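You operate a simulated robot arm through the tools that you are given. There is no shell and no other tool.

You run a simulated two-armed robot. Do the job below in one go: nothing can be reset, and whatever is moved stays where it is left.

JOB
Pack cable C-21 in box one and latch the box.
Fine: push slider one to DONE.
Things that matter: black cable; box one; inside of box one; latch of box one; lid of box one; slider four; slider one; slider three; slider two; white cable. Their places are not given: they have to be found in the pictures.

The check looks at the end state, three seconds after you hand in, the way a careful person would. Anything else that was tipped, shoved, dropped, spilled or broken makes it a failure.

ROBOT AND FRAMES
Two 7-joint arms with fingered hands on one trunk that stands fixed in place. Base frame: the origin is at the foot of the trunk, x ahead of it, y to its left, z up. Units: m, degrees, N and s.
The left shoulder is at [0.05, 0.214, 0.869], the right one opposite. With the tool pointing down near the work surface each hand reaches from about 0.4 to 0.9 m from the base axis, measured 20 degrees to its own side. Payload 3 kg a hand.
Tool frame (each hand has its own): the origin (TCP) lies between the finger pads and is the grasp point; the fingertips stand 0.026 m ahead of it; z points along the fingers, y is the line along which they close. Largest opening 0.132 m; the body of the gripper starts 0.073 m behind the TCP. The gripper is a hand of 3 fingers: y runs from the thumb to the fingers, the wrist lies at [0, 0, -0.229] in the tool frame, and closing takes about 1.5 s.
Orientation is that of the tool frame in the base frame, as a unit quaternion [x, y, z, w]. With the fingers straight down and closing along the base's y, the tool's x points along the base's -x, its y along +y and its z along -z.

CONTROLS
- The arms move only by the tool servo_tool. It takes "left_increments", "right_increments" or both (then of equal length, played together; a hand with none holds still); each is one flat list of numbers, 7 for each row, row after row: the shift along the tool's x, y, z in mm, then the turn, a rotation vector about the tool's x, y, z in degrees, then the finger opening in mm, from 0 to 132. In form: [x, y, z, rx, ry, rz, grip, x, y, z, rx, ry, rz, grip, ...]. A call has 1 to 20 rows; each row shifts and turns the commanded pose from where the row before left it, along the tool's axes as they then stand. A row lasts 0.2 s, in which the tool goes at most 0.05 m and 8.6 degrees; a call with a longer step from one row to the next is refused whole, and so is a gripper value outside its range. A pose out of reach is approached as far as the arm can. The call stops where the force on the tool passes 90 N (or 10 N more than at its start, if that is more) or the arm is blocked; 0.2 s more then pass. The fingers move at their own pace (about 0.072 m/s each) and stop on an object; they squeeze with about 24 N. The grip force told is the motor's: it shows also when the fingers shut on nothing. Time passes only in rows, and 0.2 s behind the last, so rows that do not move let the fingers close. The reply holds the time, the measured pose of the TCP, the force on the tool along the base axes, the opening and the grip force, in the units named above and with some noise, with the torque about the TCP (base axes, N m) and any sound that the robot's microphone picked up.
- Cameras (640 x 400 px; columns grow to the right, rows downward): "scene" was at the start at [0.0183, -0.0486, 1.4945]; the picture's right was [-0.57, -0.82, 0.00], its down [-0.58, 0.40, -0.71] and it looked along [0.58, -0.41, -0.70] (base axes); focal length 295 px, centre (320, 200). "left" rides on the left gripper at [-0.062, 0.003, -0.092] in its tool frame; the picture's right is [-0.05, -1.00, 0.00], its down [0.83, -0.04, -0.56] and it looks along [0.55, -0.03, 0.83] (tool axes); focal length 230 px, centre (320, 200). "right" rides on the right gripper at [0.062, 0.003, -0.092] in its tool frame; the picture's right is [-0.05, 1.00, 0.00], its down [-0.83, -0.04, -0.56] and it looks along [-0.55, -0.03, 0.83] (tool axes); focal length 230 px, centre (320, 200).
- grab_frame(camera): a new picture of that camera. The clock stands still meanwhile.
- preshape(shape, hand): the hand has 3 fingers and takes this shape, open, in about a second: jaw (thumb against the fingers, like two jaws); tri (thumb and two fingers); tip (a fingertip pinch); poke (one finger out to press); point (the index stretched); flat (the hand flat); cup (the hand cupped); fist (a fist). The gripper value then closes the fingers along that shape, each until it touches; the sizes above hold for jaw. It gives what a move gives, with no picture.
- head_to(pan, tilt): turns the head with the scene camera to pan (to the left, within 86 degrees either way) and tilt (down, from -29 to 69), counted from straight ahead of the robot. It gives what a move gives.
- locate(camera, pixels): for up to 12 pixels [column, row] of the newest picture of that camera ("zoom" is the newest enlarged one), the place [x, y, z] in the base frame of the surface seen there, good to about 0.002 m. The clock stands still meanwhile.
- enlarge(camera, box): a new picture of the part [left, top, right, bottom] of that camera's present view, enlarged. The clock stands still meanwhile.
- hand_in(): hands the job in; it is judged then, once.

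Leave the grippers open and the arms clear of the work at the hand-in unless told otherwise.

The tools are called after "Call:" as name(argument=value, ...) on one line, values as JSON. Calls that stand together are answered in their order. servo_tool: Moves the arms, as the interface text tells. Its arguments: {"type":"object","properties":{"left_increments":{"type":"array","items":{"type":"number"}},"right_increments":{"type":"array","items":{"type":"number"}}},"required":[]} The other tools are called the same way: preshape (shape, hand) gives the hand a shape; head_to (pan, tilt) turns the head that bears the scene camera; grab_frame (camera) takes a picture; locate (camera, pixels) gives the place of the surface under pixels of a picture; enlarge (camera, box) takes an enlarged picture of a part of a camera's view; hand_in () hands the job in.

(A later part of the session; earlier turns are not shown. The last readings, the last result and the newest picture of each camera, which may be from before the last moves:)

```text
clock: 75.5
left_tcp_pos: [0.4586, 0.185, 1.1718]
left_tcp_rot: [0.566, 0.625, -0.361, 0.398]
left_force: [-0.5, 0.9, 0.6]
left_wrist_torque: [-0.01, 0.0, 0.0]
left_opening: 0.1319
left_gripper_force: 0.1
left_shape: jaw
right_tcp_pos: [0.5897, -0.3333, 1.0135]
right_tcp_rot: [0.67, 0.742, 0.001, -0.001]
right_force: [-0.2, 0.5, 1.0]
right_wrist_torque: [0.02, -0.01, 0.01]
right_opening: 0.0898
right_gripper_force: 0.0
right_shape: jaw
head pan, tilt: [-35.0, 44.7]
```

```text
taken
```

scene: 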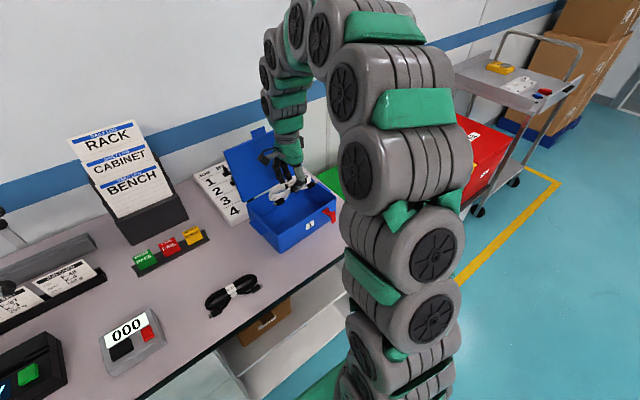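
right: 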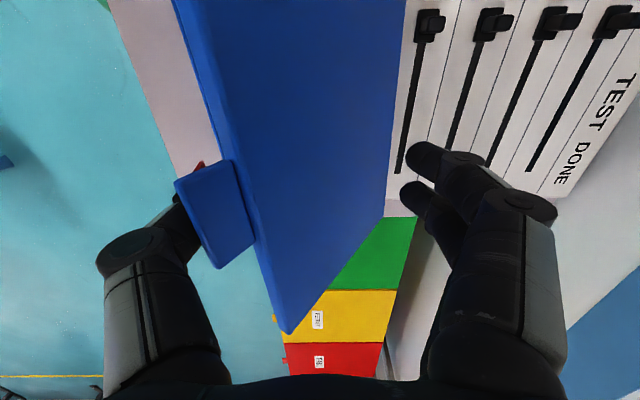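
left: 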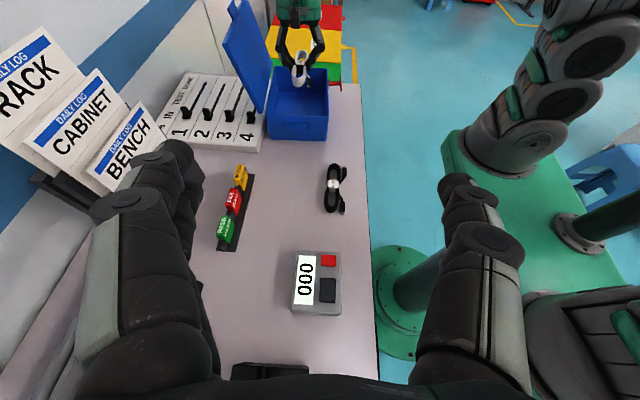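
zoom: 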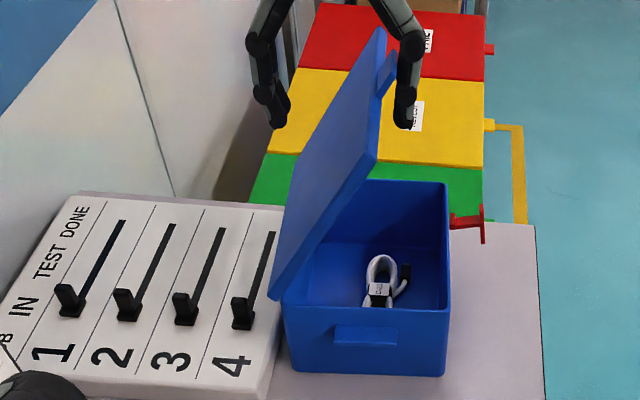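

The lid has tipped forward and leans on the thumb at about 60°. I'll lower it under control: back and down to about 45°, then open the hand wider while descending.

Call:
servo_tool(right_increments=[0, -9.5, 6, 0, 0, 0, 90, 0, -9.5, 6, 0, 0, 0, 90, 0, -9.5, 6, 0, 0, 0, 90, 0, -2, 11, 0, 0, 0, 104, 0, -2, 11, 0, 0, 0, 118, 0, -2, 10, 0, 0, 0, 130, 0, 0, 0, 0, 0, 0, 130])

Call:
enlarge(camera="left", box=[180, 0, 380, 150])

Call:
grab_frame(camera="right")

```text
clock: 77.1
left_tcp_pos: [0.4581, 0.1864, 1.1711]
left_tcp_rot: [0.566, 0.625, -0.361, 0.398]
left_force: [-0.1, -0.3, 0.4]
left_wrist_torque: [-0.04, 0.01, 0.01]
left_opening: 0.1319
left_gripper_force: 0.0
left_shape: jaw
right_tcp_pos: [0.5543, -0.3372, 0.9627]
right_tcp_rot: [0.671, 0.742, 0.0, -0.002]
right_force: [-4.9, 1.7, 3.1]
right_wrist_torque: [-0.02, 0.07, -0.12]
right_opening: 0.13
right_gripper_force: 0.0
right_shape: jaw
head pan, tilt: [-35.0, 44.7]
```

```text
2.67 times, centred on (280, 75) of left
```

zoom: 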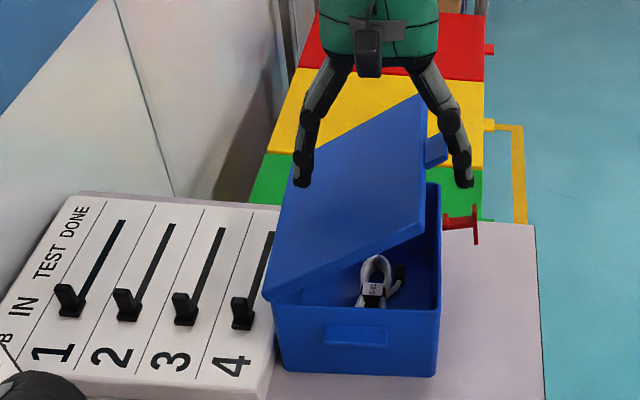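

```text
taken
```

right: 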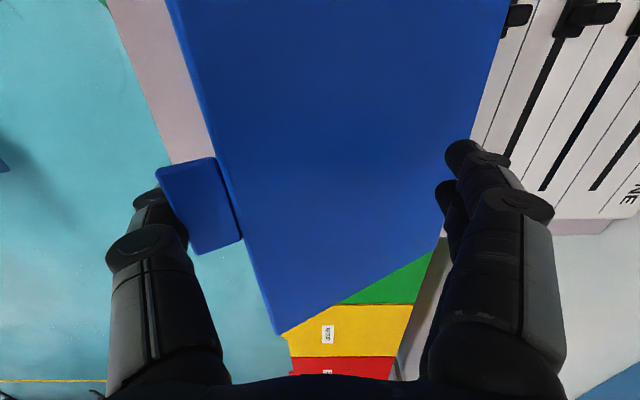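

There's a side force of about 5 N, and the box seems to have shifted slightly. I'll ease the thumb back first to release the load, then measure.

Call:
servo_tool(right_increments=[0, -5, 0, 0, 0, 0, 130, 0, -5, 0, 0, 0, 0, 130])

Call:
enlarge(camera="left", box=[200, 20, 360, 160])

Call:
locate(camera="zoom", pixels=[[325, 330], [390, 330], [390, 350], [325, 350], [290, 370], [435, 370], [270, 300], [435, 330], [260, 350], [300, 310]])

```text
clock: 77.7
left_tcp_pos: [0.4595, 0.1867, 1.1716]
left_tcp_rot: [0.566, 0.625, -0.36, 0.398]
left_force: [-0.1, 0.2, -0.7]
left_wrist_torque: [0.0, -0.05, -0.02]
left_opening: 0.132
left_gripper_force: 0.0
left_shape: jaw
right_tcp_pos: [0.5446, -0.3387, 0.9621]
right_tcp_rot: [0.67, 0.742, 0.001, -0.003]
right_force: [0.6, -0.5, 0.4]
right_wrist_torque: [0.02, 0.01, 0.0]
right_opening: 0.13
right_gripper_force: 0.1
right_shape: jaw
head pan, tilt: [-35.0, 44.7]
```

```text
2.86 times, centred on (280, 90) of left
```

zoom: 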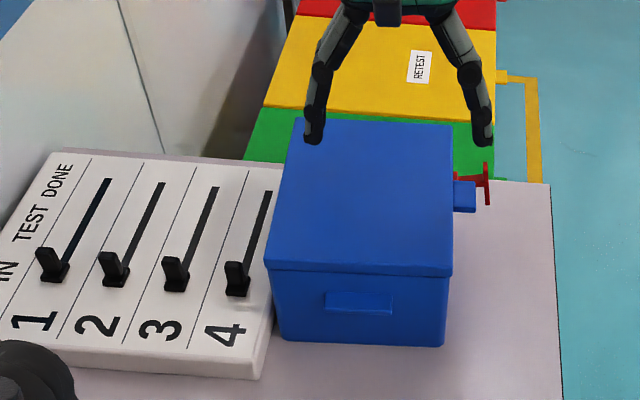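

```text
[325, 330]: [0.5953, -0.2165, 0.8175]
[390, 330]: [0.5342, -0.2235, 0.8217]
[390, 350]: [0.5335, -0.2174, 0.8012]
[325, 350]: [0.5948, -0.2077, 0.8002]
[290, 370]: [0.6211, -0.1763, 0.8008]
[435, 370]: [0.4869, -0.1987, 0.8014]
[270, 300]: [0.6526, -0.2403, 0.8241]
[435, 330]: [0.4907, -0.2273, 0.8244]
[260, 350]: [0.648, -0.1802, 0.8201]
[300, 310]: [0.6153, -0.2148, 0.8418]
```

The lid is down. Now I'll measure how far the box moved by locating the lid corners, lip, latch and handle again.

Call:
enlarge(camera="left", box=[200, 20, 360, 160])

Call:
locate(camera="zoom", pixels=[[272, 258], [448, 265], [448, 130], [302, 124], [465, 190], [463, 208], [330, 297], [390, 300], [285, 335], [440, 342], [265, 370], [262, 340]])

Call:
grab_frame(camera="scene")

```text
2.86 times, centred on (280, 90) of left
```

zoom: 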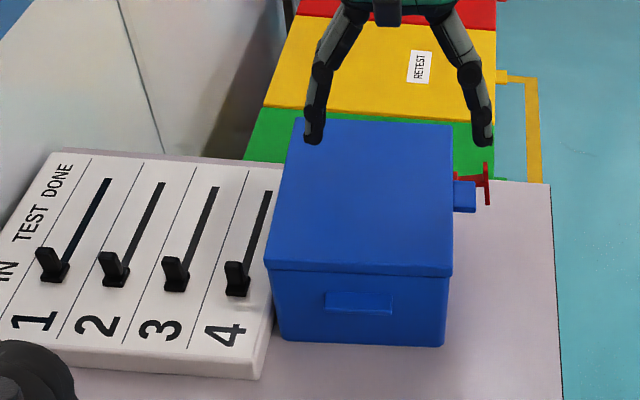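

```text
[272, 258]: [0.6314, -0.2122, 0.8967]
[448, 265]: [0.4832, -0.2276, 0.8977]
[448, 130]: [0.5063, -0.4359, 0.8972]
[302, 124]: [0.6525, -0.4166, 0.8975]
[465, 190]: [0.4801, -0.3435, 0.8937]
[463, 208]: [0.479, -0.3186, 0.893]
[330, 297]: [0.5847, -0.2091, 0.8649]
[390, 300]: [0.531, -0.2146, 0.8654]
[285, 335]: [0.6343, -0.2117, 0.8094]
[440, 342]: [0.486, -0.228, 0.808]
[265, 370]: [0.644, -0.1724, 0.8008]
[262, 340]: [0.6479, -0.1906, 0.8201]
```

```text
taken
```

scene: 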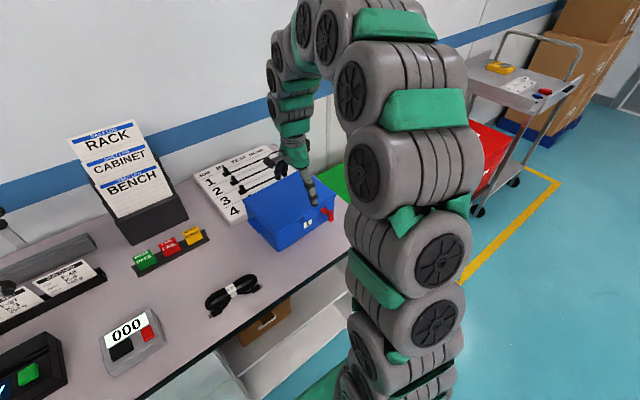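

The lid is closed; the box shifted about 11 mm in +x but sits square and clear of the slider board. Next is the latch. I'll raise the right hand and move it to the right to see the latch and free the space.

Call:
servo_tool(right_increments=[0, -5, -15, 0, 0, 0, 130, 0, 0, -45, 0, 0, 0, 130, 0, 0, -48, 0, 0, 0, 130, 0, 0, -48, 0, 0, 0, 130, -45, 0, 0, 0, 0, 0, 130, -45, 0, 0, 0, 0, 0, 130, -45, 0, 0, 0, 0, 0, 130, -45, 0, 0, 0, 0, 0, 130, -45, 0, 0, 0, 0, 0, 130, -40, 0, 0, 0, 0, 0, 130, 0, 0, 0, 0, 0, 0, 130])

Call:
grab_frame(camera="scene")

Call:
enlarge(camera="left", box=[260, 50, 360, 140])

Call:
enlarge(camera="scene", box=[230, 160, 350, 260])

```text
clock: 80.1
left_tcp_pos: [0.4581, 0.1874, 1.1716]
left_tcp_rot: [0.566, 0.625, -0.361, 0.399]
left_force: [-0.4, -0.1, -0.1]
left_wrist_torque: [-0.02, 0.0, -0.04]
left_opening: 0.132
left_gripper_force: 0.1
left_shape: jaw
right_tcp_pos: [0.5642, -0.6036, 1.1176]
right_tcp_rot: [0.67, 0.742, 0.0, -0.002]
right_force: [-0.1, 0.4, -0.8]
right_wrist_torque: [-0.02, 0.02, 0.0]
right_opening: 0.1302
right_gripper_force: 0.2
right_shape: jaw
head pan, tilt: [-35.0, 44.7]
```

```text
taken
```

scene: 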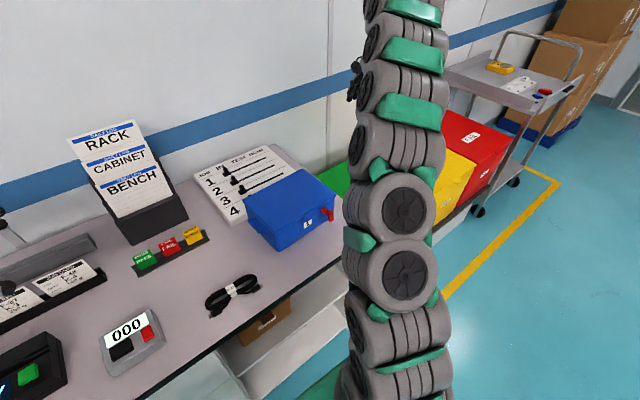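

```text
4.44 times, centred on (310, 95) of left
```

zoom: 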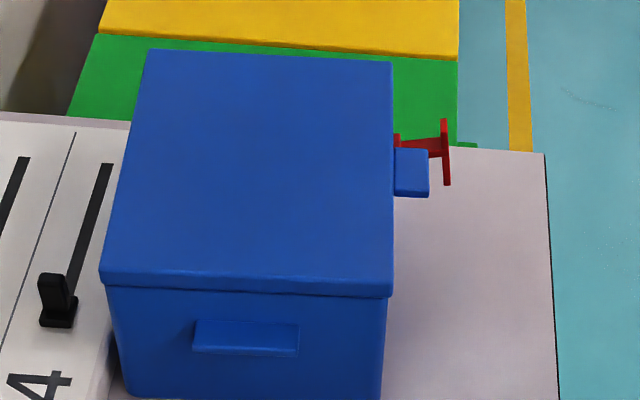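

```text
4.00 times, centred on (290, 210) of scene
```

zoom: 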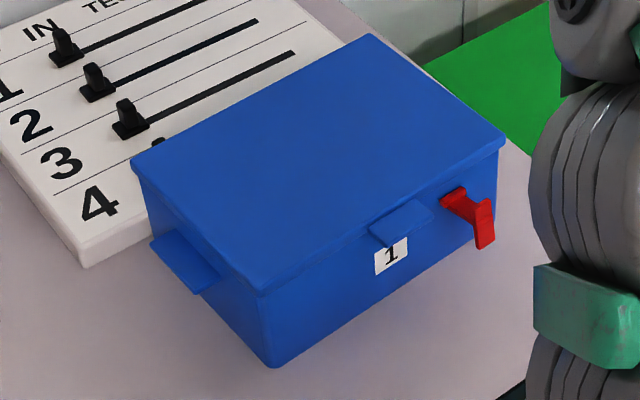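

The lid is fully closed; the latch is horizontal with its cross-piece upright at the outer end. I'll zoom tightly and locate its parts plus the lid/lip edges.

Call:
enlarge(camera="scene", box=[300, 185, 350, 230])

Call:
locate(camera="zoom", pixels=[[275, 150], [300, 155], [320, 175], [345, 195], [358, 175], [375, 205], [365, 235], [378, 230], [268, 155], [190, 210], [150, 240], [240, 200]])

```text
8.89 times, centred on (325, 208) of scene
```

zoom: 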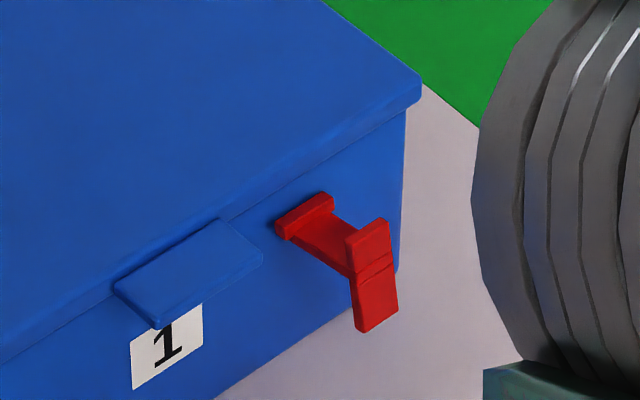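

```text
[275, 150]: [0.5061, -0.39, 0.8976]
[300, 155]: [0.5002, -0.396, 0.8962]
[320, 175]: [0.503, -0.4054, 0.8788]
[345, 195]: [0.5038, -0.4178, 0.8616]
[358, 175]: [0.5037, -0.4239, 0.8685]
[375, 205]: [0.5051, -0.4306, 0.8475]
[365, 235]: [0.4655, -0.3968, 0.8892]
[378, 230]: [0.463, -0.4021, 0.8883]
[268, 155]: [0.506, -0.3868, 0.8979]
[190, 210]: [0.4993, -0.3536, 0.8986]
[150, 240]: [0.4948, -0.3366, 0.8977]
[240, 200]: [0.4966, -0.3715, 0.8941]
```

My pixels missed some latch parts. I'll locate these instead: pivot bar (285,225)/(325,203), stem (325,238), hook top (350,240)/(385,225), crosspiece (360,260)/(385,255) and tab tip (360,325)/(395,308).

Call:
locate(camera="zoom", pixels=[[285, 225], [325, 203], [325, 238], [352, 242], [384, 226], [365, 262], [388, 250], [365, 322], [390, 305], [375, 285], [300, 220], [340, 255]])

Call:
locate(camera="zoom", pixels=[[120, 285], [160, 320], [255, 250], [220, 225], [180, 270], [5, 345], [415, 90], [405, 110]])

```text
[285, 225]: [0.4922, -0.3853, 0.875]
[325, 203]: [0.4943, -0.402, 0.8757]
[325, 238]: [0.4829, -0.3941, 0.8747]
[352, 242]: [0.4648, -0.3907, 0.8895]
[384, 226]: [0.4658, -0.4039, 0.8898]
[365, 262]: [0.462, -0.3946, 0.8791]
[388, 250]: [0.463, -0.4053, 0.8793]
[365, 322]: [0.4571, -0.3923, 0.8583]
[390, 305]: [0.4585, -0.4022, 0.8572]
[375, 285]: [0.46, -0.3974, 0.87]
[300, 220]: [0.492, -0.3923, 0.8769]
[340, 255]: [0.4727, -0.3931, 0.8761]
```

```text
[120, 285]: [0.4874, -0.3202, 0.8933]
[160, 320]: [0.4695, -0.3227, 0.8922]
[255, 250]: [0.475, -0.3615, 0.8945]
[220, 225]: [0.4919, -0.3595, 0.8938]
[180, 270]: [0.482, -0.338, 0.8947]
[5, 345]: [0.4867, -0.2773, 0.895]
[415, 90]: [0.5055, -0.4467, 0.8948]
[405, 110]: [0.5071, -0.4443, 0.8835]
```

Latch: pivot at about (0.494, -0.394, 0.870), now open about 75°, tab tip at about (0.457, -0.397, 0.856). Lifting the tab from underneath closes it without shoving the box. I'll use the left thumb, hand pointing -y and rolled so the thumb is lowest. First I measure the thumb's shape in the left camera.

Call:
grab_frame(camera="left")

Call:
locate(camera="left", pixels=[[455, 180], [465, 188], [475, 200], [490, 240], [500, 255], [480, 300], [470, 350], [440, 200], [445, 230], [180, 150]])

```text
taken
```

left: 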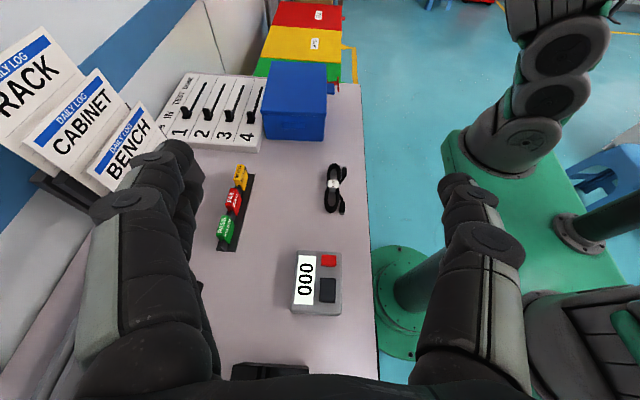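

```text
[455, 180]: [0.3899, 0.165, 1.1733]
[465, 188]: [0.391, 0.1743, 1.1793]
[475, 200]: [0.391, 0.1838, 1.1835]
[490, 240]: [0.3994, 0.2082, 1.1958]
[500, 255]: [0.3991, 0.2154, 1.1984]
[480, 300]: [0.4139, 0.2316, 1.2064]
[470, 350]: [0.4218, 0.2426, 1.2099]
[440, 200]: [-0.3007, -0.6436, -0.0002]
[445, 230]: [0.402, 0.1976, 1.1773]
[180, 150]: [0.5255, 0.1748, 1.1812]
```

The thumb shape is clear, but the right hand's index fingertip is simpler: pushing on the hook half of the latch's outer face from (0.454, 0.889) up and over to (0.502, 0.914) rolls it closed. I'll bring the right hand to in front of the latch at height.

Call:
servo_tool(right_increments=[35, -28.1, 19, 0, 0, 0, 130, 35, -28.1, 19, 0, 0, 0, 130, 35, -28.1, 19, 0, 0, 0, 130, 35, -28.1, 19, 0, 0, 0, 130, 35, -28.1, 19, 0, 0, 0, 130, 35, -28.1, 19, 0, 0, 0, 130, 0, 0, 40, 0, 0, 0, 130, 0, 0, 0, 0, 0, 0, 130])

Call:
grab_frame(camera="right")

Call:
grab_frame(camera="scene")

```text
clock: 81.9
left_tcp_pos: [0.4586, 0.1878, 1.1713]
left_tcp_rot: [0.566, 0.626, -0.36, 0.399]
left_force: [-0.3, 0.5, -0.2]
left_wrist_torque: [0.01, 0.0, 0.03]
left_opening: 0.1317
left_gripper_force: 0.1
left_shape: jaw
right_tcp_pos: [0.3743, -0.4101, 0.9647]
right_tcp_rot: [0.67, 0.742, 0.0, -0.001]
right_force: [0.5, 0.5, -0.2]
right_wrist_torque: [-0.03, -0.02, 0.02]
right_opening: 0.1302
right_gripper_force: 0.0
right_shape: jaw
head pan, tilt: [-35.0, 44.7]
```

```text
taken
```

right: 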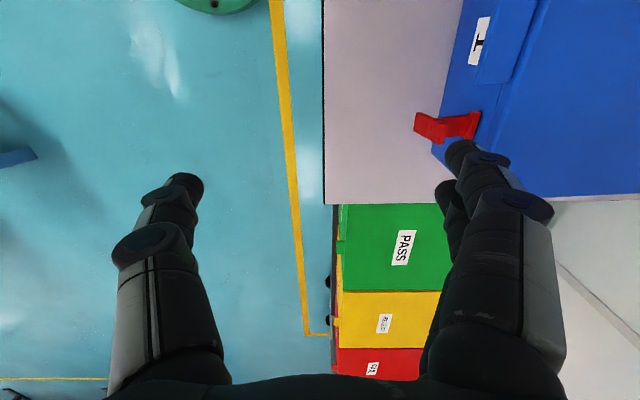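

```text
taken
```

scene: 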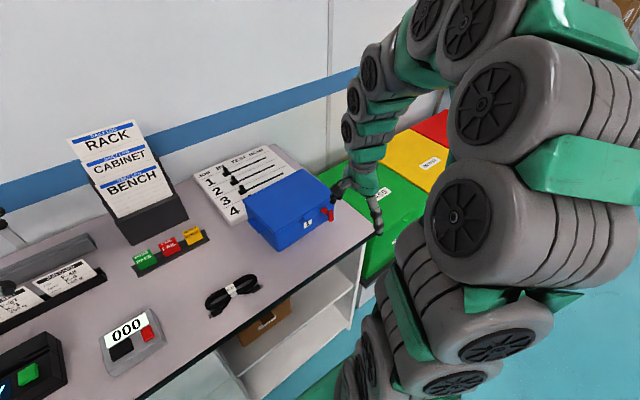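

I'll locate the index tip (460,150) and latch parts in the hand camera to calibrate before lowering.

Call:
enlarge(camera="right", box=[380, 80, 540, 210])

Call:
locate(camera="zoom", pixels=[[320, 260], [290, 275], [345, 265], [310, 290], [250, 350], [150, 170], [230, 180], [350, 170], [390, 145], [180, 200]])

```text
3.08 times, centred on (460, 145) of right
```

zoom: 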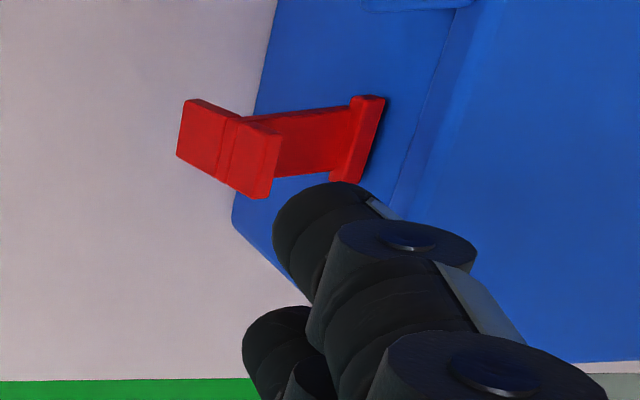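

```text
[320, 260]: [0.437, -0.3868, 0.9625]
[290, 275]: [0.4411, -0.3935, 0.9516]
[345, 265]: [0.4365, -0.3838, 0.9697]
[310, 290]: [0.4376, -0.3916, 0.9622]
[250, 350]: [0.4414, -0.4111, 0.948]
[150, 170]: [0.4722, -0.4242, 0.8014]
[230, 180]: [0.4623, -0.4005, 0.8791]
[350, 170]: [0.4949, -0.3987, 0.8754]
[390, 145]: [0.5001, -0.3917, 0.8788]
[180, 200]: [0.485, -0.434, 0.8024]
```

Call:
locate(camera="zoom", pixels=[[310, 210], [290, 225], [340, 195], [320, 190], [285, 250], [265, 335], [255, 150], [205, 135], [250, 185], [190, 105]])

```text
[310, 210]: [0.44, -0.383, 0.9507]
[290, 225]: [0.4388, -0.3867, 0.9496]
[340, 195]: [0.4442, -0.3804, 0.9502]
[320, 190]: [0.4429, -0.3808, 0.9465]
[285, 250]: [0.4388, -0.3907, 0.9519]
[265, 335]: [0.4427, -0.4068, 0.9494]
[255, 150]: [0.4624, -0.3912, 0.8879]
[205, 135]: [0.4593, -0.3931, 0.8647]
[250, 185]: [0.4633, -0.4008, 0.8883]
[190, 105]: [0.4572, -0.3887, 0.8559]
```

Index tip centre is at about (0.443, -0.388) with the bottom near 0.939; the hook's outer face is at x ≈ 0.463, z ≈ 0.888, y -0.390 to -0.404. I'll shift 8 mm to -y and lower so the fingertip is level with the hook, just in front of it.

Call:
servo_tool(right_increments=[-8, 0, 15, 0, 0, 0, 130, 0, 0, 20, 0, 0, 0, 130, 0, 0, 15, 0, 0, 0, 130, 0, 0, 8, 0, 0, 0, 130, 0, 0, 0, 0, 0, 0, 130])

Call:
enlarge(camera="right", box=[360, 50, 540, 210])

Call:
enlarge(camera="scene", box=[290, 170, 370, 240])

```text
clock: 83.1
left_tcp_pos: [0.4586, 0.1866, 1.1707]
left_tcp_rot: [0.566, 0.625, -0.361, 0.399]
left_force: [0.1, -0.1, -0.2]
left_wrist_torque: [0.0, 0.0, 0.02]
left_opening: 0.1321
left_gripper_force: 0.1
left_shape: jaw
right_tcp_pos: [0.3772, -0.4157, 0.9068]
right_tcp_rot: [0.671, 0.742, 0.0, 0.0]
right_force: [-0.6, -0.3, 0.6]
right_wrist_torque: [0.0, -0.01, 0.01]
right_opening: 0.1301
right_gripper_force: 0.1
right_shape: jaw
head pan, tilt: [-35.0, 44.7]
```

```text
2.50 times, centred on (450, 130) of right
```

zoom: 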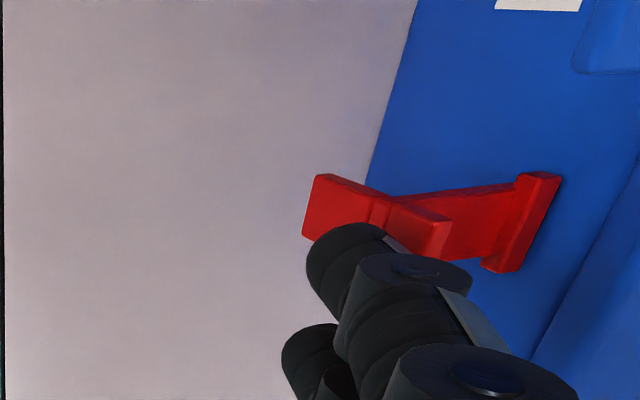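

```text
5.71 times, centred on (330, 205) of scene
```

zoom: 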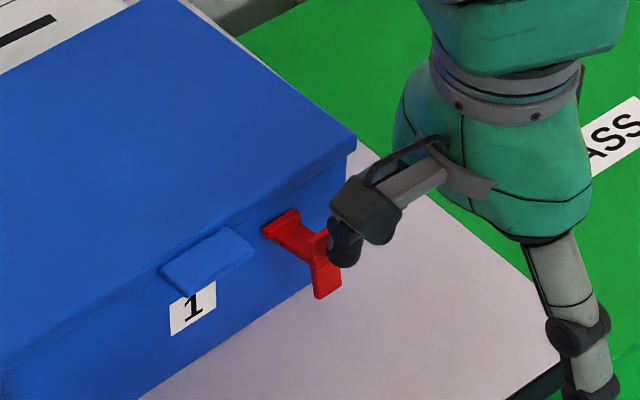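

The fingertip is level with the hook and just in front. I'll push +x to contact and then up-and-in a little, watching the force.

Call:
servo_tool(right_increments=[0, 5, 0, 0, 0, 0, 130, 0, 4, 0, 0, 0, 0, 130, 0, 4, -3, 0, 0, 0, 130, 0, 4, -4, 0, 0, 0, 130])

Call:
enlarge(camera="right", box=[360, 50, 540, 210])

Call:
enlarge(camera="scene", box=[290, 170, 370, 240])

```text
clock: 84.1
left_tcp_pos: [0.4592, 0.1878, 1.1717]
left_tcp_rot: [0.566, 0.625, -0.36, 0.398]
left_force: [0.4, -0.2, 0.4]
left_wrist_torque: [0.03, -0.03, 0.0]
left_opening: 0.1319
left_gripper_force: 0.0
left_shape: jaw
right_tcp_pos: [0.3929, -0.4143, 0.9139]
right_tcp_rot: [0.67, 0.743, 0.0, -0.002]
right_force: [-4.7, 0.2, 1.6]
right_wrist_torque: [0.02, -0.01, 0.12]
right_opening: 0.1296
right_gripper_force: 0.1
right_shape: jaw
head pan, tilt: [-35.0, 44.7]
```

```text
2.50 times, centred on (450, 130) of right
```

zoom: 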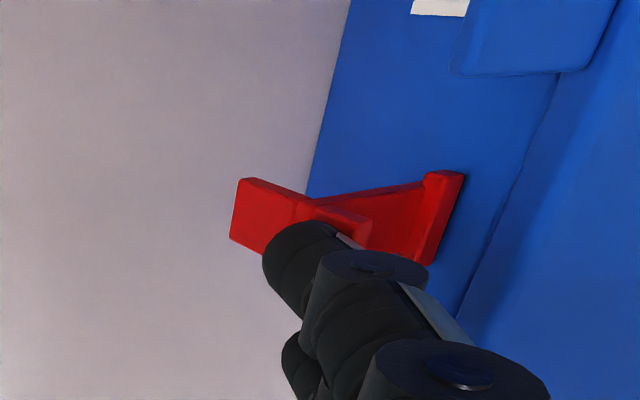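

```text
5.71 times, centred on (330, 205) of scene
```

zoom: 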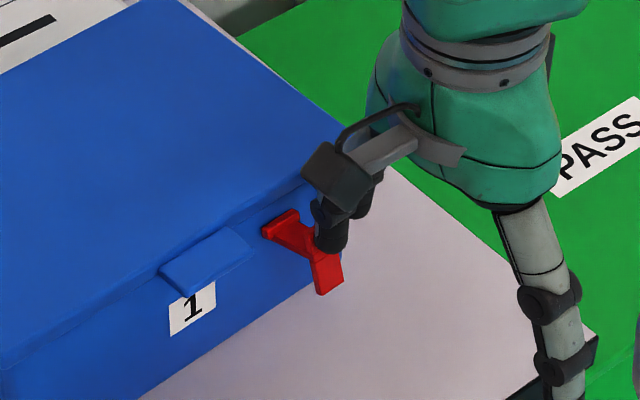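

The push is 4.7 N and the box hasn't moved visibly. I'll check whether the latch is turning.

Call:
locate(camera="right", pixels=[[428, 125], [458, 138], [463, 139], [430, 143], [485, 120], [455, 130]])

Call:
locate(camera="zoom", pixels=[[325, 270], [330, 285], [320, 260], [275, 225], [295, 213], [290, 235], [305, 245], [195, 290], [240, 235], [300, 190]])

```text
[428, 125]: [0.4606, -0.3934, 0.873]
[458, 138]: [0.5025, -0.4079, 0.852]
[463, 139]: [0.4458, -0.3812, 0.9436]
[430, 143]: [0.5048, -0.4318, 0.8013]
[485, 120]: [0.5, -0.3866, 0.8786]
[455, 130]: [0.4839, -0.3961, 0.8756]
```

```text
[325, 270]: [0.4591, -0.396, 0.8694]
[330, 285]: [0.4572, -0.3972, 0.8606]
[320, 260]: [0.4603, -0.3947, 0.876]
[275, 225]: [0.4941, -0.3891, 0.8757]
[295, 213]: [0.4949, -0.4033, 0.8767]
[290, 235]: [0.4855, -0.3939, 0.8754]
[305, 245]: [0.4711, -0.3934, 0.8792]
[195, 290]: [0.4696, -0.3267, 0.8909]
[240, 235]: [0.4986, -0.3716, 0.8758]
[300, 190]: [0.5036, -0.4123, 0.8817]
```

The latch barely turns: pushing there has too short a lever arm. Lifting the tab's end from below has about three times the leverage and doesn't push the box back. I'll back the right hand off, go up and out to the right, then roll it to point toward +y with the thumb lowest.

Call:
servo_tool(right_increments=[0, -8, -2, 0, 0, 0, 130, 0, -10, -10, 0, 0, 0, 130, 0, 0, -45, 0, 0, 0, 130, 0, 0, -45, 0, 0, 0, 130, 0, 0, -45, 0, 0, 0, 130, 0, 0, -35, 0, 0, 0, 130, -45, 18, 0, 0, 0, 0, 130, -45, 18, 0, 0, 0, 0, 130, -45, 18, 0, 0, 0, 0, 130, -45, 18, 0, 0, 0, 0, 130, 0, 0, 0, 0, 0, 0, 130])

Call:
servo_tool(right_increments=[0, 0, 0, 0, 0, -8.5, 132, 0, 0, 0, 0, 0, -8.5, 132, 0, 0, 0, 0, 0, -8.5, 132, 0, 0, 0, 0, 0, -8.5, 132, 0, 0, 0, 0, 0, -8.5, 132, 0, 0, 0, 0, 0, -8.5, 132, 0, 0, 0, 0, 0, -8.5, 132, 0, 0, 0, 0, 0, -8.5, 132, 0, 0, 0, 0, 0, -8.5, 132, 0, 0, 0, 0, 0, -8.5, 132, 0, 0, 0, 0, 0, -5, 132, 0, 0, 0, -8.5, 0, 0, 132, 0, 0, 0, -8.5, 0, 0, 132, 0, 0, 0, -8.5, 0, 0, 132, 0, 0, 0, -8.5, 0, 0, 132, 0, 0, 0, -8.5, 0, 0, 132, 0, 0, 0, -8.5, 0, 0, 132, 0, 0, 0, -8.5, 0, 0, 132, 0, 0, 0, -5.5, 0, 0, 132, 0, 0, 0, 0, 0, 0, 132])

Call:
grab_frame(camera="scene")

Call:
grab_frame(camera="right")

```text
clock: 86.5
left_tcp_pos: [0.4589, 0.1862, 1.1726]
left_tcp_rot: [0.566, 0.625, -0.361, 0.399]
left_force: [0.8, -0.4, 0.7]
left_wrist_torque: [0.01, 0.0, 0.01]
left_opening: 0.1318
left_gripper_force: 0.1
left_shape: jaw
right_tcp_pos: [0.4701, -0.5898, 1.0974]
right_tcp_rot: [0.671, 0.742, 0.001, 0.0]
right_force: [0.0, -0.3, 0.2]
right_wrist_torque: [0.01, -0.01, 0.0]
right_opening: 0.1301
right_gripper_force: 0.0
right_shape: jaw
head pan, tilt: [-35.0, 44.7]
```

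```text
clock: 90.7
left_tcp_pos: [0.4583, 0.1868, 1.1709]
left_tcp_rot: [0.567, 0.625, -0.361, 0.398]
left_force: [0.4, -0.3, 0.3]
left_wrist_torque: [-0.03, 0.0, 0.0]
left_opening: 0.1322
left_gripper_force: 0.1
left_shape: jaw
right_tcp_pos: [0.4611, -0.583, 1.0732]
right_tcp_rot: [-0.049, 0.974, 0.221, -0.012]
right_force: [0.2, 0.9, 0.2]
right_wrist_torque: [-0.02, 0.02, -0.01]
right_opening: 0.1319
right_gripper_force: 0.0
right_shape: jaw
right hand out of reach, approached as far as the arm can: row 14, 15, 16, 17, 18, 19
head pan, tilt: [-35.0, 44.7]
```

```text
taken
```

scene: 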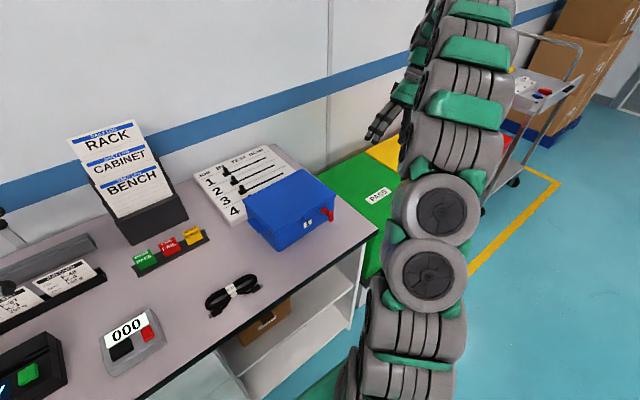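

```text
taken
```

right: 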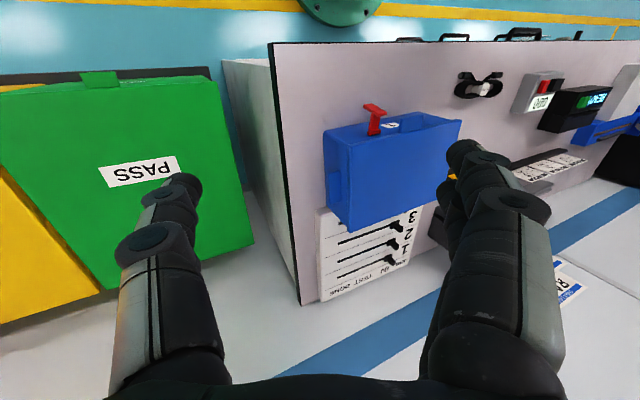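

With this roll the sideways tilt is limited to 25°, so I can't get under the tab. Alternative: back to the previous posture, push the latch's outer face lightly and swipe upward, so friction lifts it with a long lever arm. First I return the right hand to vertical with the earlier roll.

Call:
servo_tool(right_increments=[0, 0, 0, 8.45, 0, 0, 132, 0, 0, 0, 8.45, 0, 0, 132, 0, 0, 0, 8.45, 0, 0, 132, 0, 0, 0, 0, 0, 8.5, 132, 0, 0, 0, 0, 0, 8.5, 132, 0, 0, 0, 0, 0, 8.5, 132, 0, 0, 0, 0, 0, 8.5, 132, 0, 0, 0, 0, 0, 8.5, 132, 0, 0, 0, 0, 0, 8.5, 132, 0, 0, 0, 0, 0, 8.5, 132, 0, 0, 0, 0, 0, 8.5, 132, 0, 0, 0, 0, 0, 8.5, 132, 0, 0, 0, 0, 0, 8.5, 132, 0, 0, 0, 0, 0, 5, 130, 0, 0, 0, 0, 0, 0, 130])

Call:
enlarge(camera="scene", box=[300, 185, 350, 230])

Call:
locate(camera="zoom", pixels=[[352, 242], [384, 226], [365, 262], [365, 322], [390, 305], [340, 255], [160, 320], [120, 285], [255, 250]])

```text
clock: 93.9
left_tcp_pos: [0.4592, 0.1864, 1.1715]
left_tcp_rot: [0.566, 0.625, -0.36, 0.398]
left_force: [-0.1, 0.4, -0.7]
left_wrist_torque: [-0.02, 0.01, -0.01]
left_opening: 0.132
left_gripper_force: 0.1
left_shape: jaw
right_tcp_pos: [0.4618, -0.5838, 1.073]
right_tcp_rot: [0.67, 0.742, 0.001, -0.003]
right_force: [-0.3, 0.1, 0.2]
right_wrist_torque: [0.01, 0.0, -0.02]
right_opening: 0.13
right_gripper_force: 0.1
right_shape: jaw
head pan, tilt: [-35.0, 44.7]
```

```text
8.89 times, centred on (325, 208) of scene
```

zoom: 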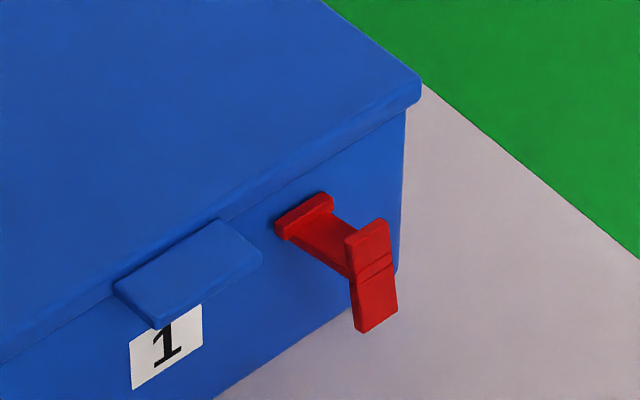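

```text
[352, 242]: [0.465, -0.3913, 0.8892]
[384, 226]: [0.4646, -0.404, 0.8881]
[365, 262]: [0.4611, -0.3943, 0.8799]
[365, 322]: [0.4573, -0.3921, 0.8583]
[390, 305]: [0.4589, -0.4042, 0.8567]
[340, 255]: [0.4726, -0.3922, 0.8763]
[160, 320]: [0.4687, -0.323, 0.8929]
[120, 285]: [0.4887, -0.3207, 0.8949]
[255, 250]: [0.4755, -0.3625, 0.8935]
```

The latch and box are unchanged. The left hand may be able to lift the tab from below if rolled so its two fingers are lowest; I'll test that roll in free space.

Call:
servo_tool(left_increments=[0, 0, 0, 0, 0, -8.5, 132, 0, 0, 0, 0, 0, -8.5, 132, 0, 0, 0, 0, 0, -8.5, 132, 0, 0, 0, 0, 0, -8.5, 132, 0, 0, 0, 0, 0, -8.5, 132, 0, 0, 0, 0, 0, -8.5, 132, 0, 0, 0, 0, 0, -8.5, 132, 0, 0, 0, 0, 0, -8.5, 132, 0, 0, 0, 0, 0, -8.5, 132, 0, 0, 0, 0, 0, -8.5, 132, 0, 0, 0, 0, 0, -5, 132, 0, 0, 0, 0, 0, 0, 132])

Call:
grab_frame(camera="left")

Call:
grab_frame(camera="scene")

```text
clock: 96.5
left_tcp_pos: [0.459, 0.1858, 1.1712]
left_tcp_rot: [-0.043, 0.842, -0.537, 0.027]
left_force: [-0.1, -0.3, -0.6]
left_wrist_torque: [-0.01, -0.01, -0.03]
left_opening: 0.1319
left_gripper_force: 0.0
left_shape: jaw
right_tcp_pos: [0.4626, -0.5819, 1.0725]
right_tcp_rot: [0.67, 0.742, 0.001, -0.003]
right_force: [0.0, 0.4, -0.2]
right_wrist_torque: [-0.05, 0.04, 0.02]
right_opening: 0.13
right_gripper_force: 0.2
right_shape: jaw
head pan, tilt: [-35.0, 44.7]
```

```text
taken
```

left: 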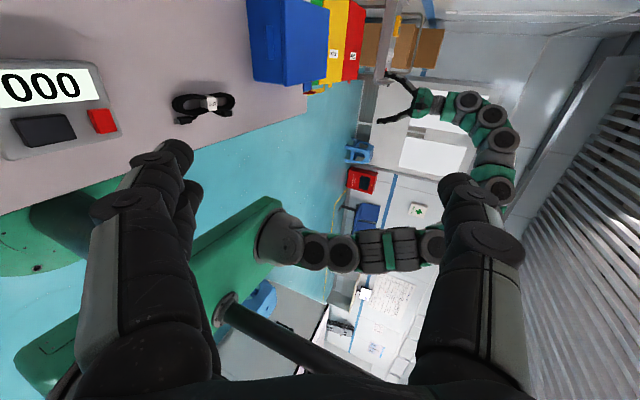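

```text
taken
```

scene: 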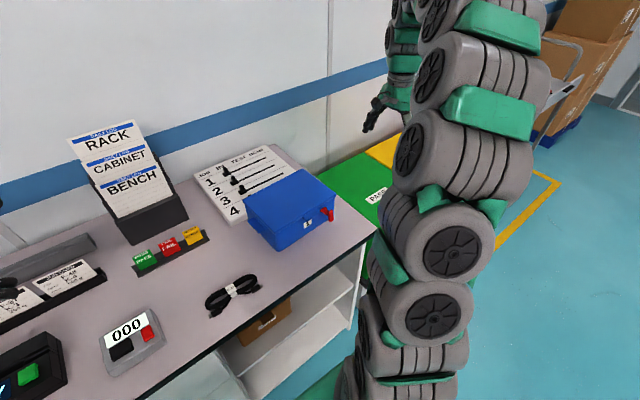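

The roll works: the left hand's two fingers are now lowest, pointing toward -y. I'll bring it in front of the latch at z ≈ 1.05.

Call:
servo_tool(left_increments=[7.8, -10.9, 45.5, 0, 0, 0, 132, 7.8, -10.9, 45.5, 0, 0, 0, 132, 7.8, -10.9, 45.5, 0, 0, 0, 132, 7.8, -10.9, 45.5, 0, 0, 0, 132, 7.8, -10.9, 45.5, 0, 0, 0, 132, 7.8, -10.9, 45.5, 0, 0, 0, 132, 7.8, -10.9, 45.5, 0, 0, 0, 132, 7.8, -10.9, 45.5, 0, 0, 0, 132, 7.8, -10.9, 45.5, 0, 0, 0, 132, 7.8, -10.9, 45.5, 0, 0, 0, 132, 7.8, -10.9, 45.5, 0, 0, 0, 132, 7.8, -10.9, 45.5, 0, 0, 0, 132, 7.8, -10.9, 45.5, 0, 0, 0, 132, 0, 0, 0, 0, 0, 0, 132])

Call:
grab_frame(camera="left")

Call:
grab_frame(camera="scene")

Call:
grab_frame(camera="right")

```text
clock: 99.5
left_tcp_pos: [0.4188, -0.4171, 1.0525]
left_tcp_rot: [-0.042, 0.842, -0.537, 0.028]
left_force: [0.3, 0.0, 0.2]
left_wrist_torque: [0.0, 0.02, 0.0]
left_opening: 0.1323
left_gripper_force: 0.1
left_shape: jaw
right_tcp_pos: [0.4614, -0.583, 1.0727]
right_tcp_rot: [0.671, 0.742, 0.002, -0.003]
right_force: [0.9, -1.1, 0.1]
right_wrist_torque: [0.0, 0.01, 0.0]
right_opening: 0.1301
right_gripper_force: 0.2
right_shape: jaw
head pan, tilt: [-35.0, 44.7]
```

```text
taken
```

left: 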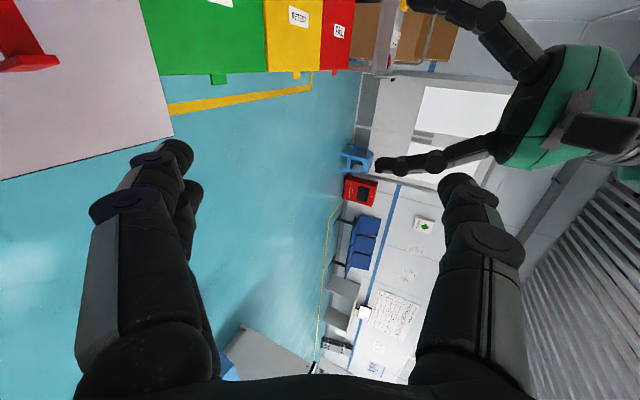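

```text
taken
```

scene: 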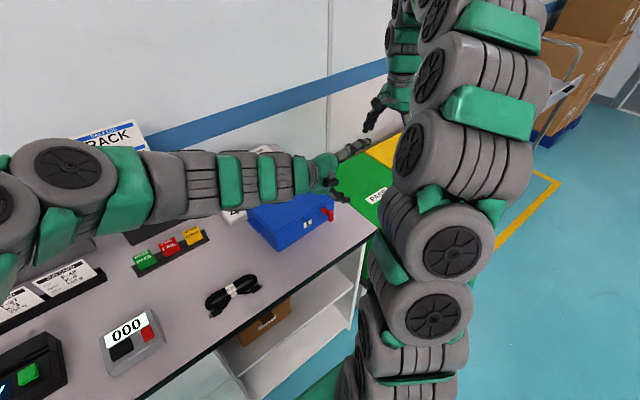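

```text
taken
```

right: 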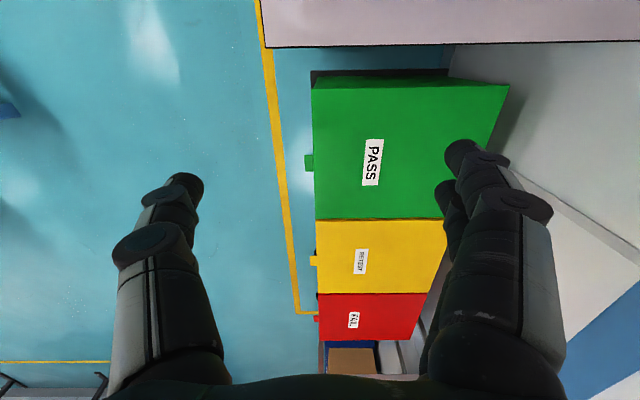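

The left hand is in front of the latch, and its index is at x ≈ 0.431 (latch outermost x is 0.457). I'll lower it until the fingertips are below the tab's end, checking on the way.

Call:
servo_tool(left_increments=[0, 35.2, 16.4, 0, 0, 0, 132, 0, 35.2, 16.4, 0, 0, 0, 132, 0, 35.2, 16.4, 0, 0, 0, 132, 0, 25, 11.6, 0, 0, 0, 132, 0, 0, 0, 0, 0, 0, 132])

Call:
grab_frame(camera="left")

Call:
enlarge(camera="scene", box=[270, 170, 370, 250])

```text
clock: 100.7
left_tcp_pos: [0.4178, -0.416, 0.9149]
left_tcp_rot: [-0.043, 0.842, -0.538, 0.027]
left_force: [-0.3, 0.2, 0.0]
left_wrist_torque: [0.02, 0.03, 0.0]
left_opening: 0.132
left_gripper_force: 0.1
left_shape: jaw
left hand out of reach, approached as far as the arm can: row 2
right_tcp_pos: [0.462, -0.5838, 1.0732]
right_tcp_rot: [0.67, 0.742, 0.001, -0.001]
right_force: [0.2, -0.3, 0.4]
right_wrist_torque: [0.05, -0.03, -0.03]
right_opening: 0.1304
right_gripper_force: 0.1
right_shape: jaw
head pan, tilt: [-35.0, 44.7]
```

```text
taken
```

left: 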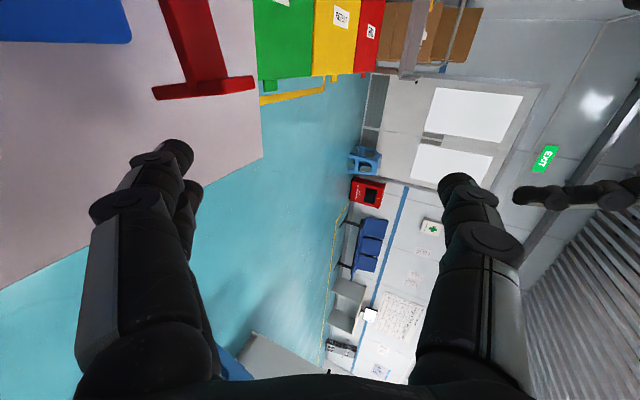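

```text
5.00 times, centred on (320, 210) of scene
```

zoom: 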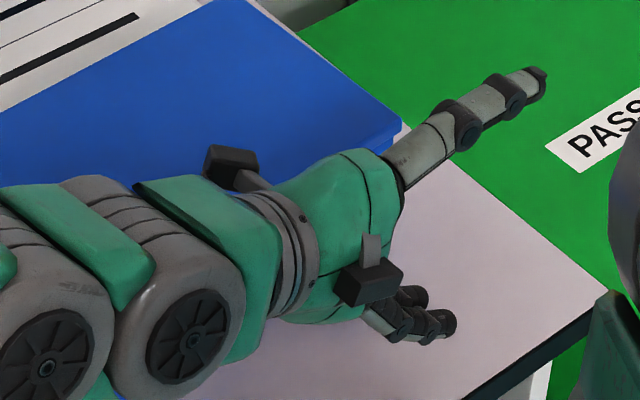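

The hand camera now shows the latch as a red T (tab end at about (157,92), hook end at (250,85)) and the index tip near (178,150). I'll locate them.

Call:
locate(camera="left", pixels=[[158, 93], [250, 85], [205, 88], [178, 146], [170, 150], [185, 152], [150, 155], [120, 195], [192, 190], [195, 50], [120, 30]])

```text
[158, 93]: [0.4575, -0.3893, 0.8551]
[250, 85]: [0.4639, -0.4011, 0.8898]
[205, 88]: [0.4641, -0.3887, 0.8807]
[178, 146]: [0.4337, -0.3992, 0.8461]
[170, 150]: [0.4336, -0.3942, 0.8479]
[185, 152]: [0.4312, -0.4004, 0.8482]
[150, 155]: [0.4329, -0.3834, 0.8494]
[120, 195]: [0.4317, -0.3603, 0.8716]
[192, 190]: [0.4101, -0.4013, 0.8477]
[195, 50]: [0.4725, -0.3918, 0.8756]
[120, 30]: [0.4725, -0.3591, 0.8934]
```

The finger's top at the tab is at z ≈ 0.858, so it needs to be about 10 mm lower to pass under the tab end (0.855). I'll lower it, extend slightly toward -y, then slide +x under the tab.

Call:
servo_tool(left_increments=[0, 9.1, 4.2, 0, 0, 0, 132, 0, 1, 6, 0, 0, 0, 132, 0, 0, 0, 0, 0, 0, 132])

Call:
grab_frame(camera="left")

Call:
locate(camera="left", pixels=[[178, 146], [170, 150], [150, 155], [120, 195], [130, 175]])

```text
clock: 101.5
left_tcp_pos: [0.4175, -0.4216, 0.8984]
left_tcp_rot: [-0.042, 0.842, -0.537, 0.027]
left_force: [0.0, -0.3, -1.4]
left_wrist_torque: [-0.04, -0.01, -0.03]
left_opening: 0.1322
left_gripper_force: 0.0
left_shape: jaw
right_tcp_pos: [0.4608, -0.5829, 1.0716]
right_tcp_rot: [0.671, 0.742, 0.001, -0.002]
right_force: [0.0, 0.8, -0.6]
right_wrist_torque: [-0.02, 0.0, 0.03]
right_opening: 0.1301
right_gripper_force: 0.0
right_shape: jaw
head pan, tilt: [-35.0, 44.7]
```

```text
taken
```

left: 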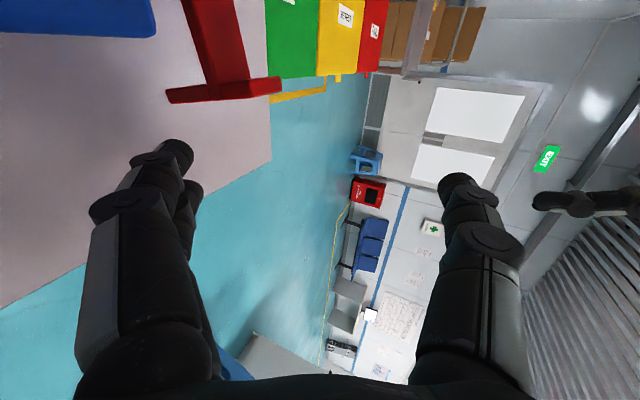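

```text
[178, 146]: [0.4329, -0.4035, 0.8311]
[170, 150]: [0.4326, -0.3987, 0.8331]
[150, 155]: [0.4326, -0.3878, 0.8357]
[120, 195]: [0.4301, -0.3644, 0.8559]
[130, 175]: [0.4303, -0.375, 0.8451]
```

The finger top is now at about 0.844, safely below the tab end. I'll slide 34 mm in +x to bring it under the tab.

Call:
servo_tool(left_increments=[-10, 0, 0, 0, 0, 0, 132, -10, 0, 0, 0, 0, 0, 132, -8, 0, 1, 0, 0, 0, 132, -6, 0, 1, 0, 0, 0, 132, 0, 0, 0, 0, 0, 0, 132])

Call:
grab_frame(camera="left")

Call:
enlarge(camera="scene", box=[270, 170, 370, 250])

```text
clock: 102.7
left_tcp_pos: [0.4511, -0.4203, 0.8986]
left_tcp_rot: [-0.041, 0.843, -0.536, 0.027]
left_force: [0.1, -0.1, -0.5]
left_wrist_torque: [0.02, 0.0, 0.0]
left_opening: 0.1321
left_gripper_force: 0.1
left_shape: jaw
right_tcp_pos: [0.4631, -0.5823, 1.0727]
right_tcp_rot: [0.67, 0.742, 0.001, -0.003]
right_force: [-0.7, -0.2, -0.2]
right_wrist_torque: [-0.06, 0.04, -0.03]
right_opening: 0.1302
right_gripper_force: 0.1
right_shape: jaw
head pan, tilt: [-35.0, 44.7]
```

```text
taken
```

left: 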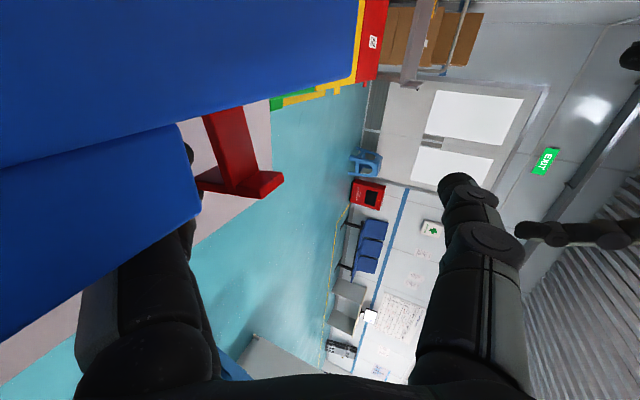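

```text
5.00 times, centred on (320, 210) of scene
```

zoom: 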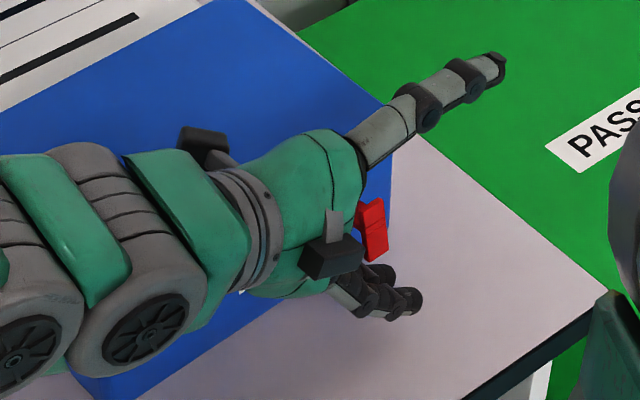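

The index is now under the tab. I'll lift 13 mm to make contact and check.

Call:
servo_tool(left_increments=[0, -7.3, -3.4, 0, 0, 0, 132, 0, -4.5, -2.1, 0, 0, 0, 132])

Call:
enlarge(camera="scene", box=[270, 170, 370, 250])

Call:
grab_frame(camera="left")

```text
clock: 103.3
left_tcp_pos: [0.4512, -0.4198, 0.9111]
left_tcp_rot: [-0.042, 0.842, -0.537, 0.027]
left_force: [0.0, 1.0, -0.6]
left_wrist_torque: [-0.01, 0.02, 0.07]
left_opening: 0.1321
left_gripper_force: 0.0
left_shape: jaw
right_tcp_pos: [0.4619, -0.5823, 1.0722]
right_tcp_rot: [0.67, 0.742, 0.001, -0.002]
right_force: [-0.4, 0.2, 0.3]
right_wrist_torque: [0.01, 0.0, 0.0]
right_opening: 0.1301
right_gripper_force: 0.2
right_shape: jaw
head pan, tilt: [-35.0, 44.7]
```

```text
5.00 times, centred on (320, 210) of scene
```

zoom: 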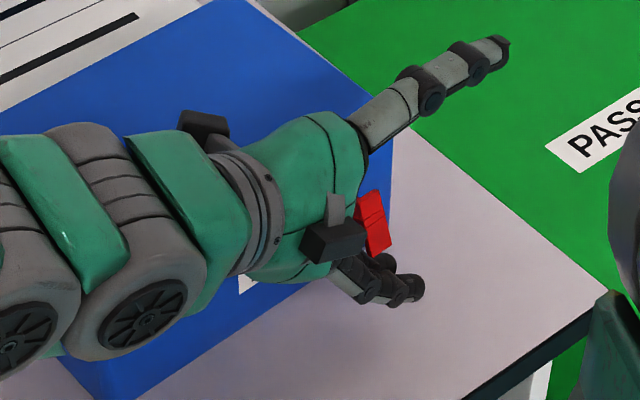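

```text
taken
```

left: 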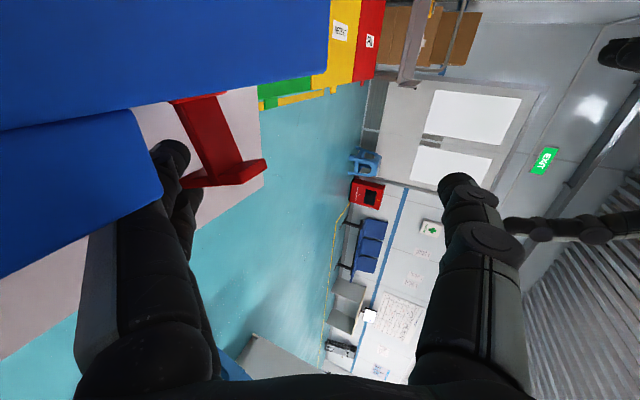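

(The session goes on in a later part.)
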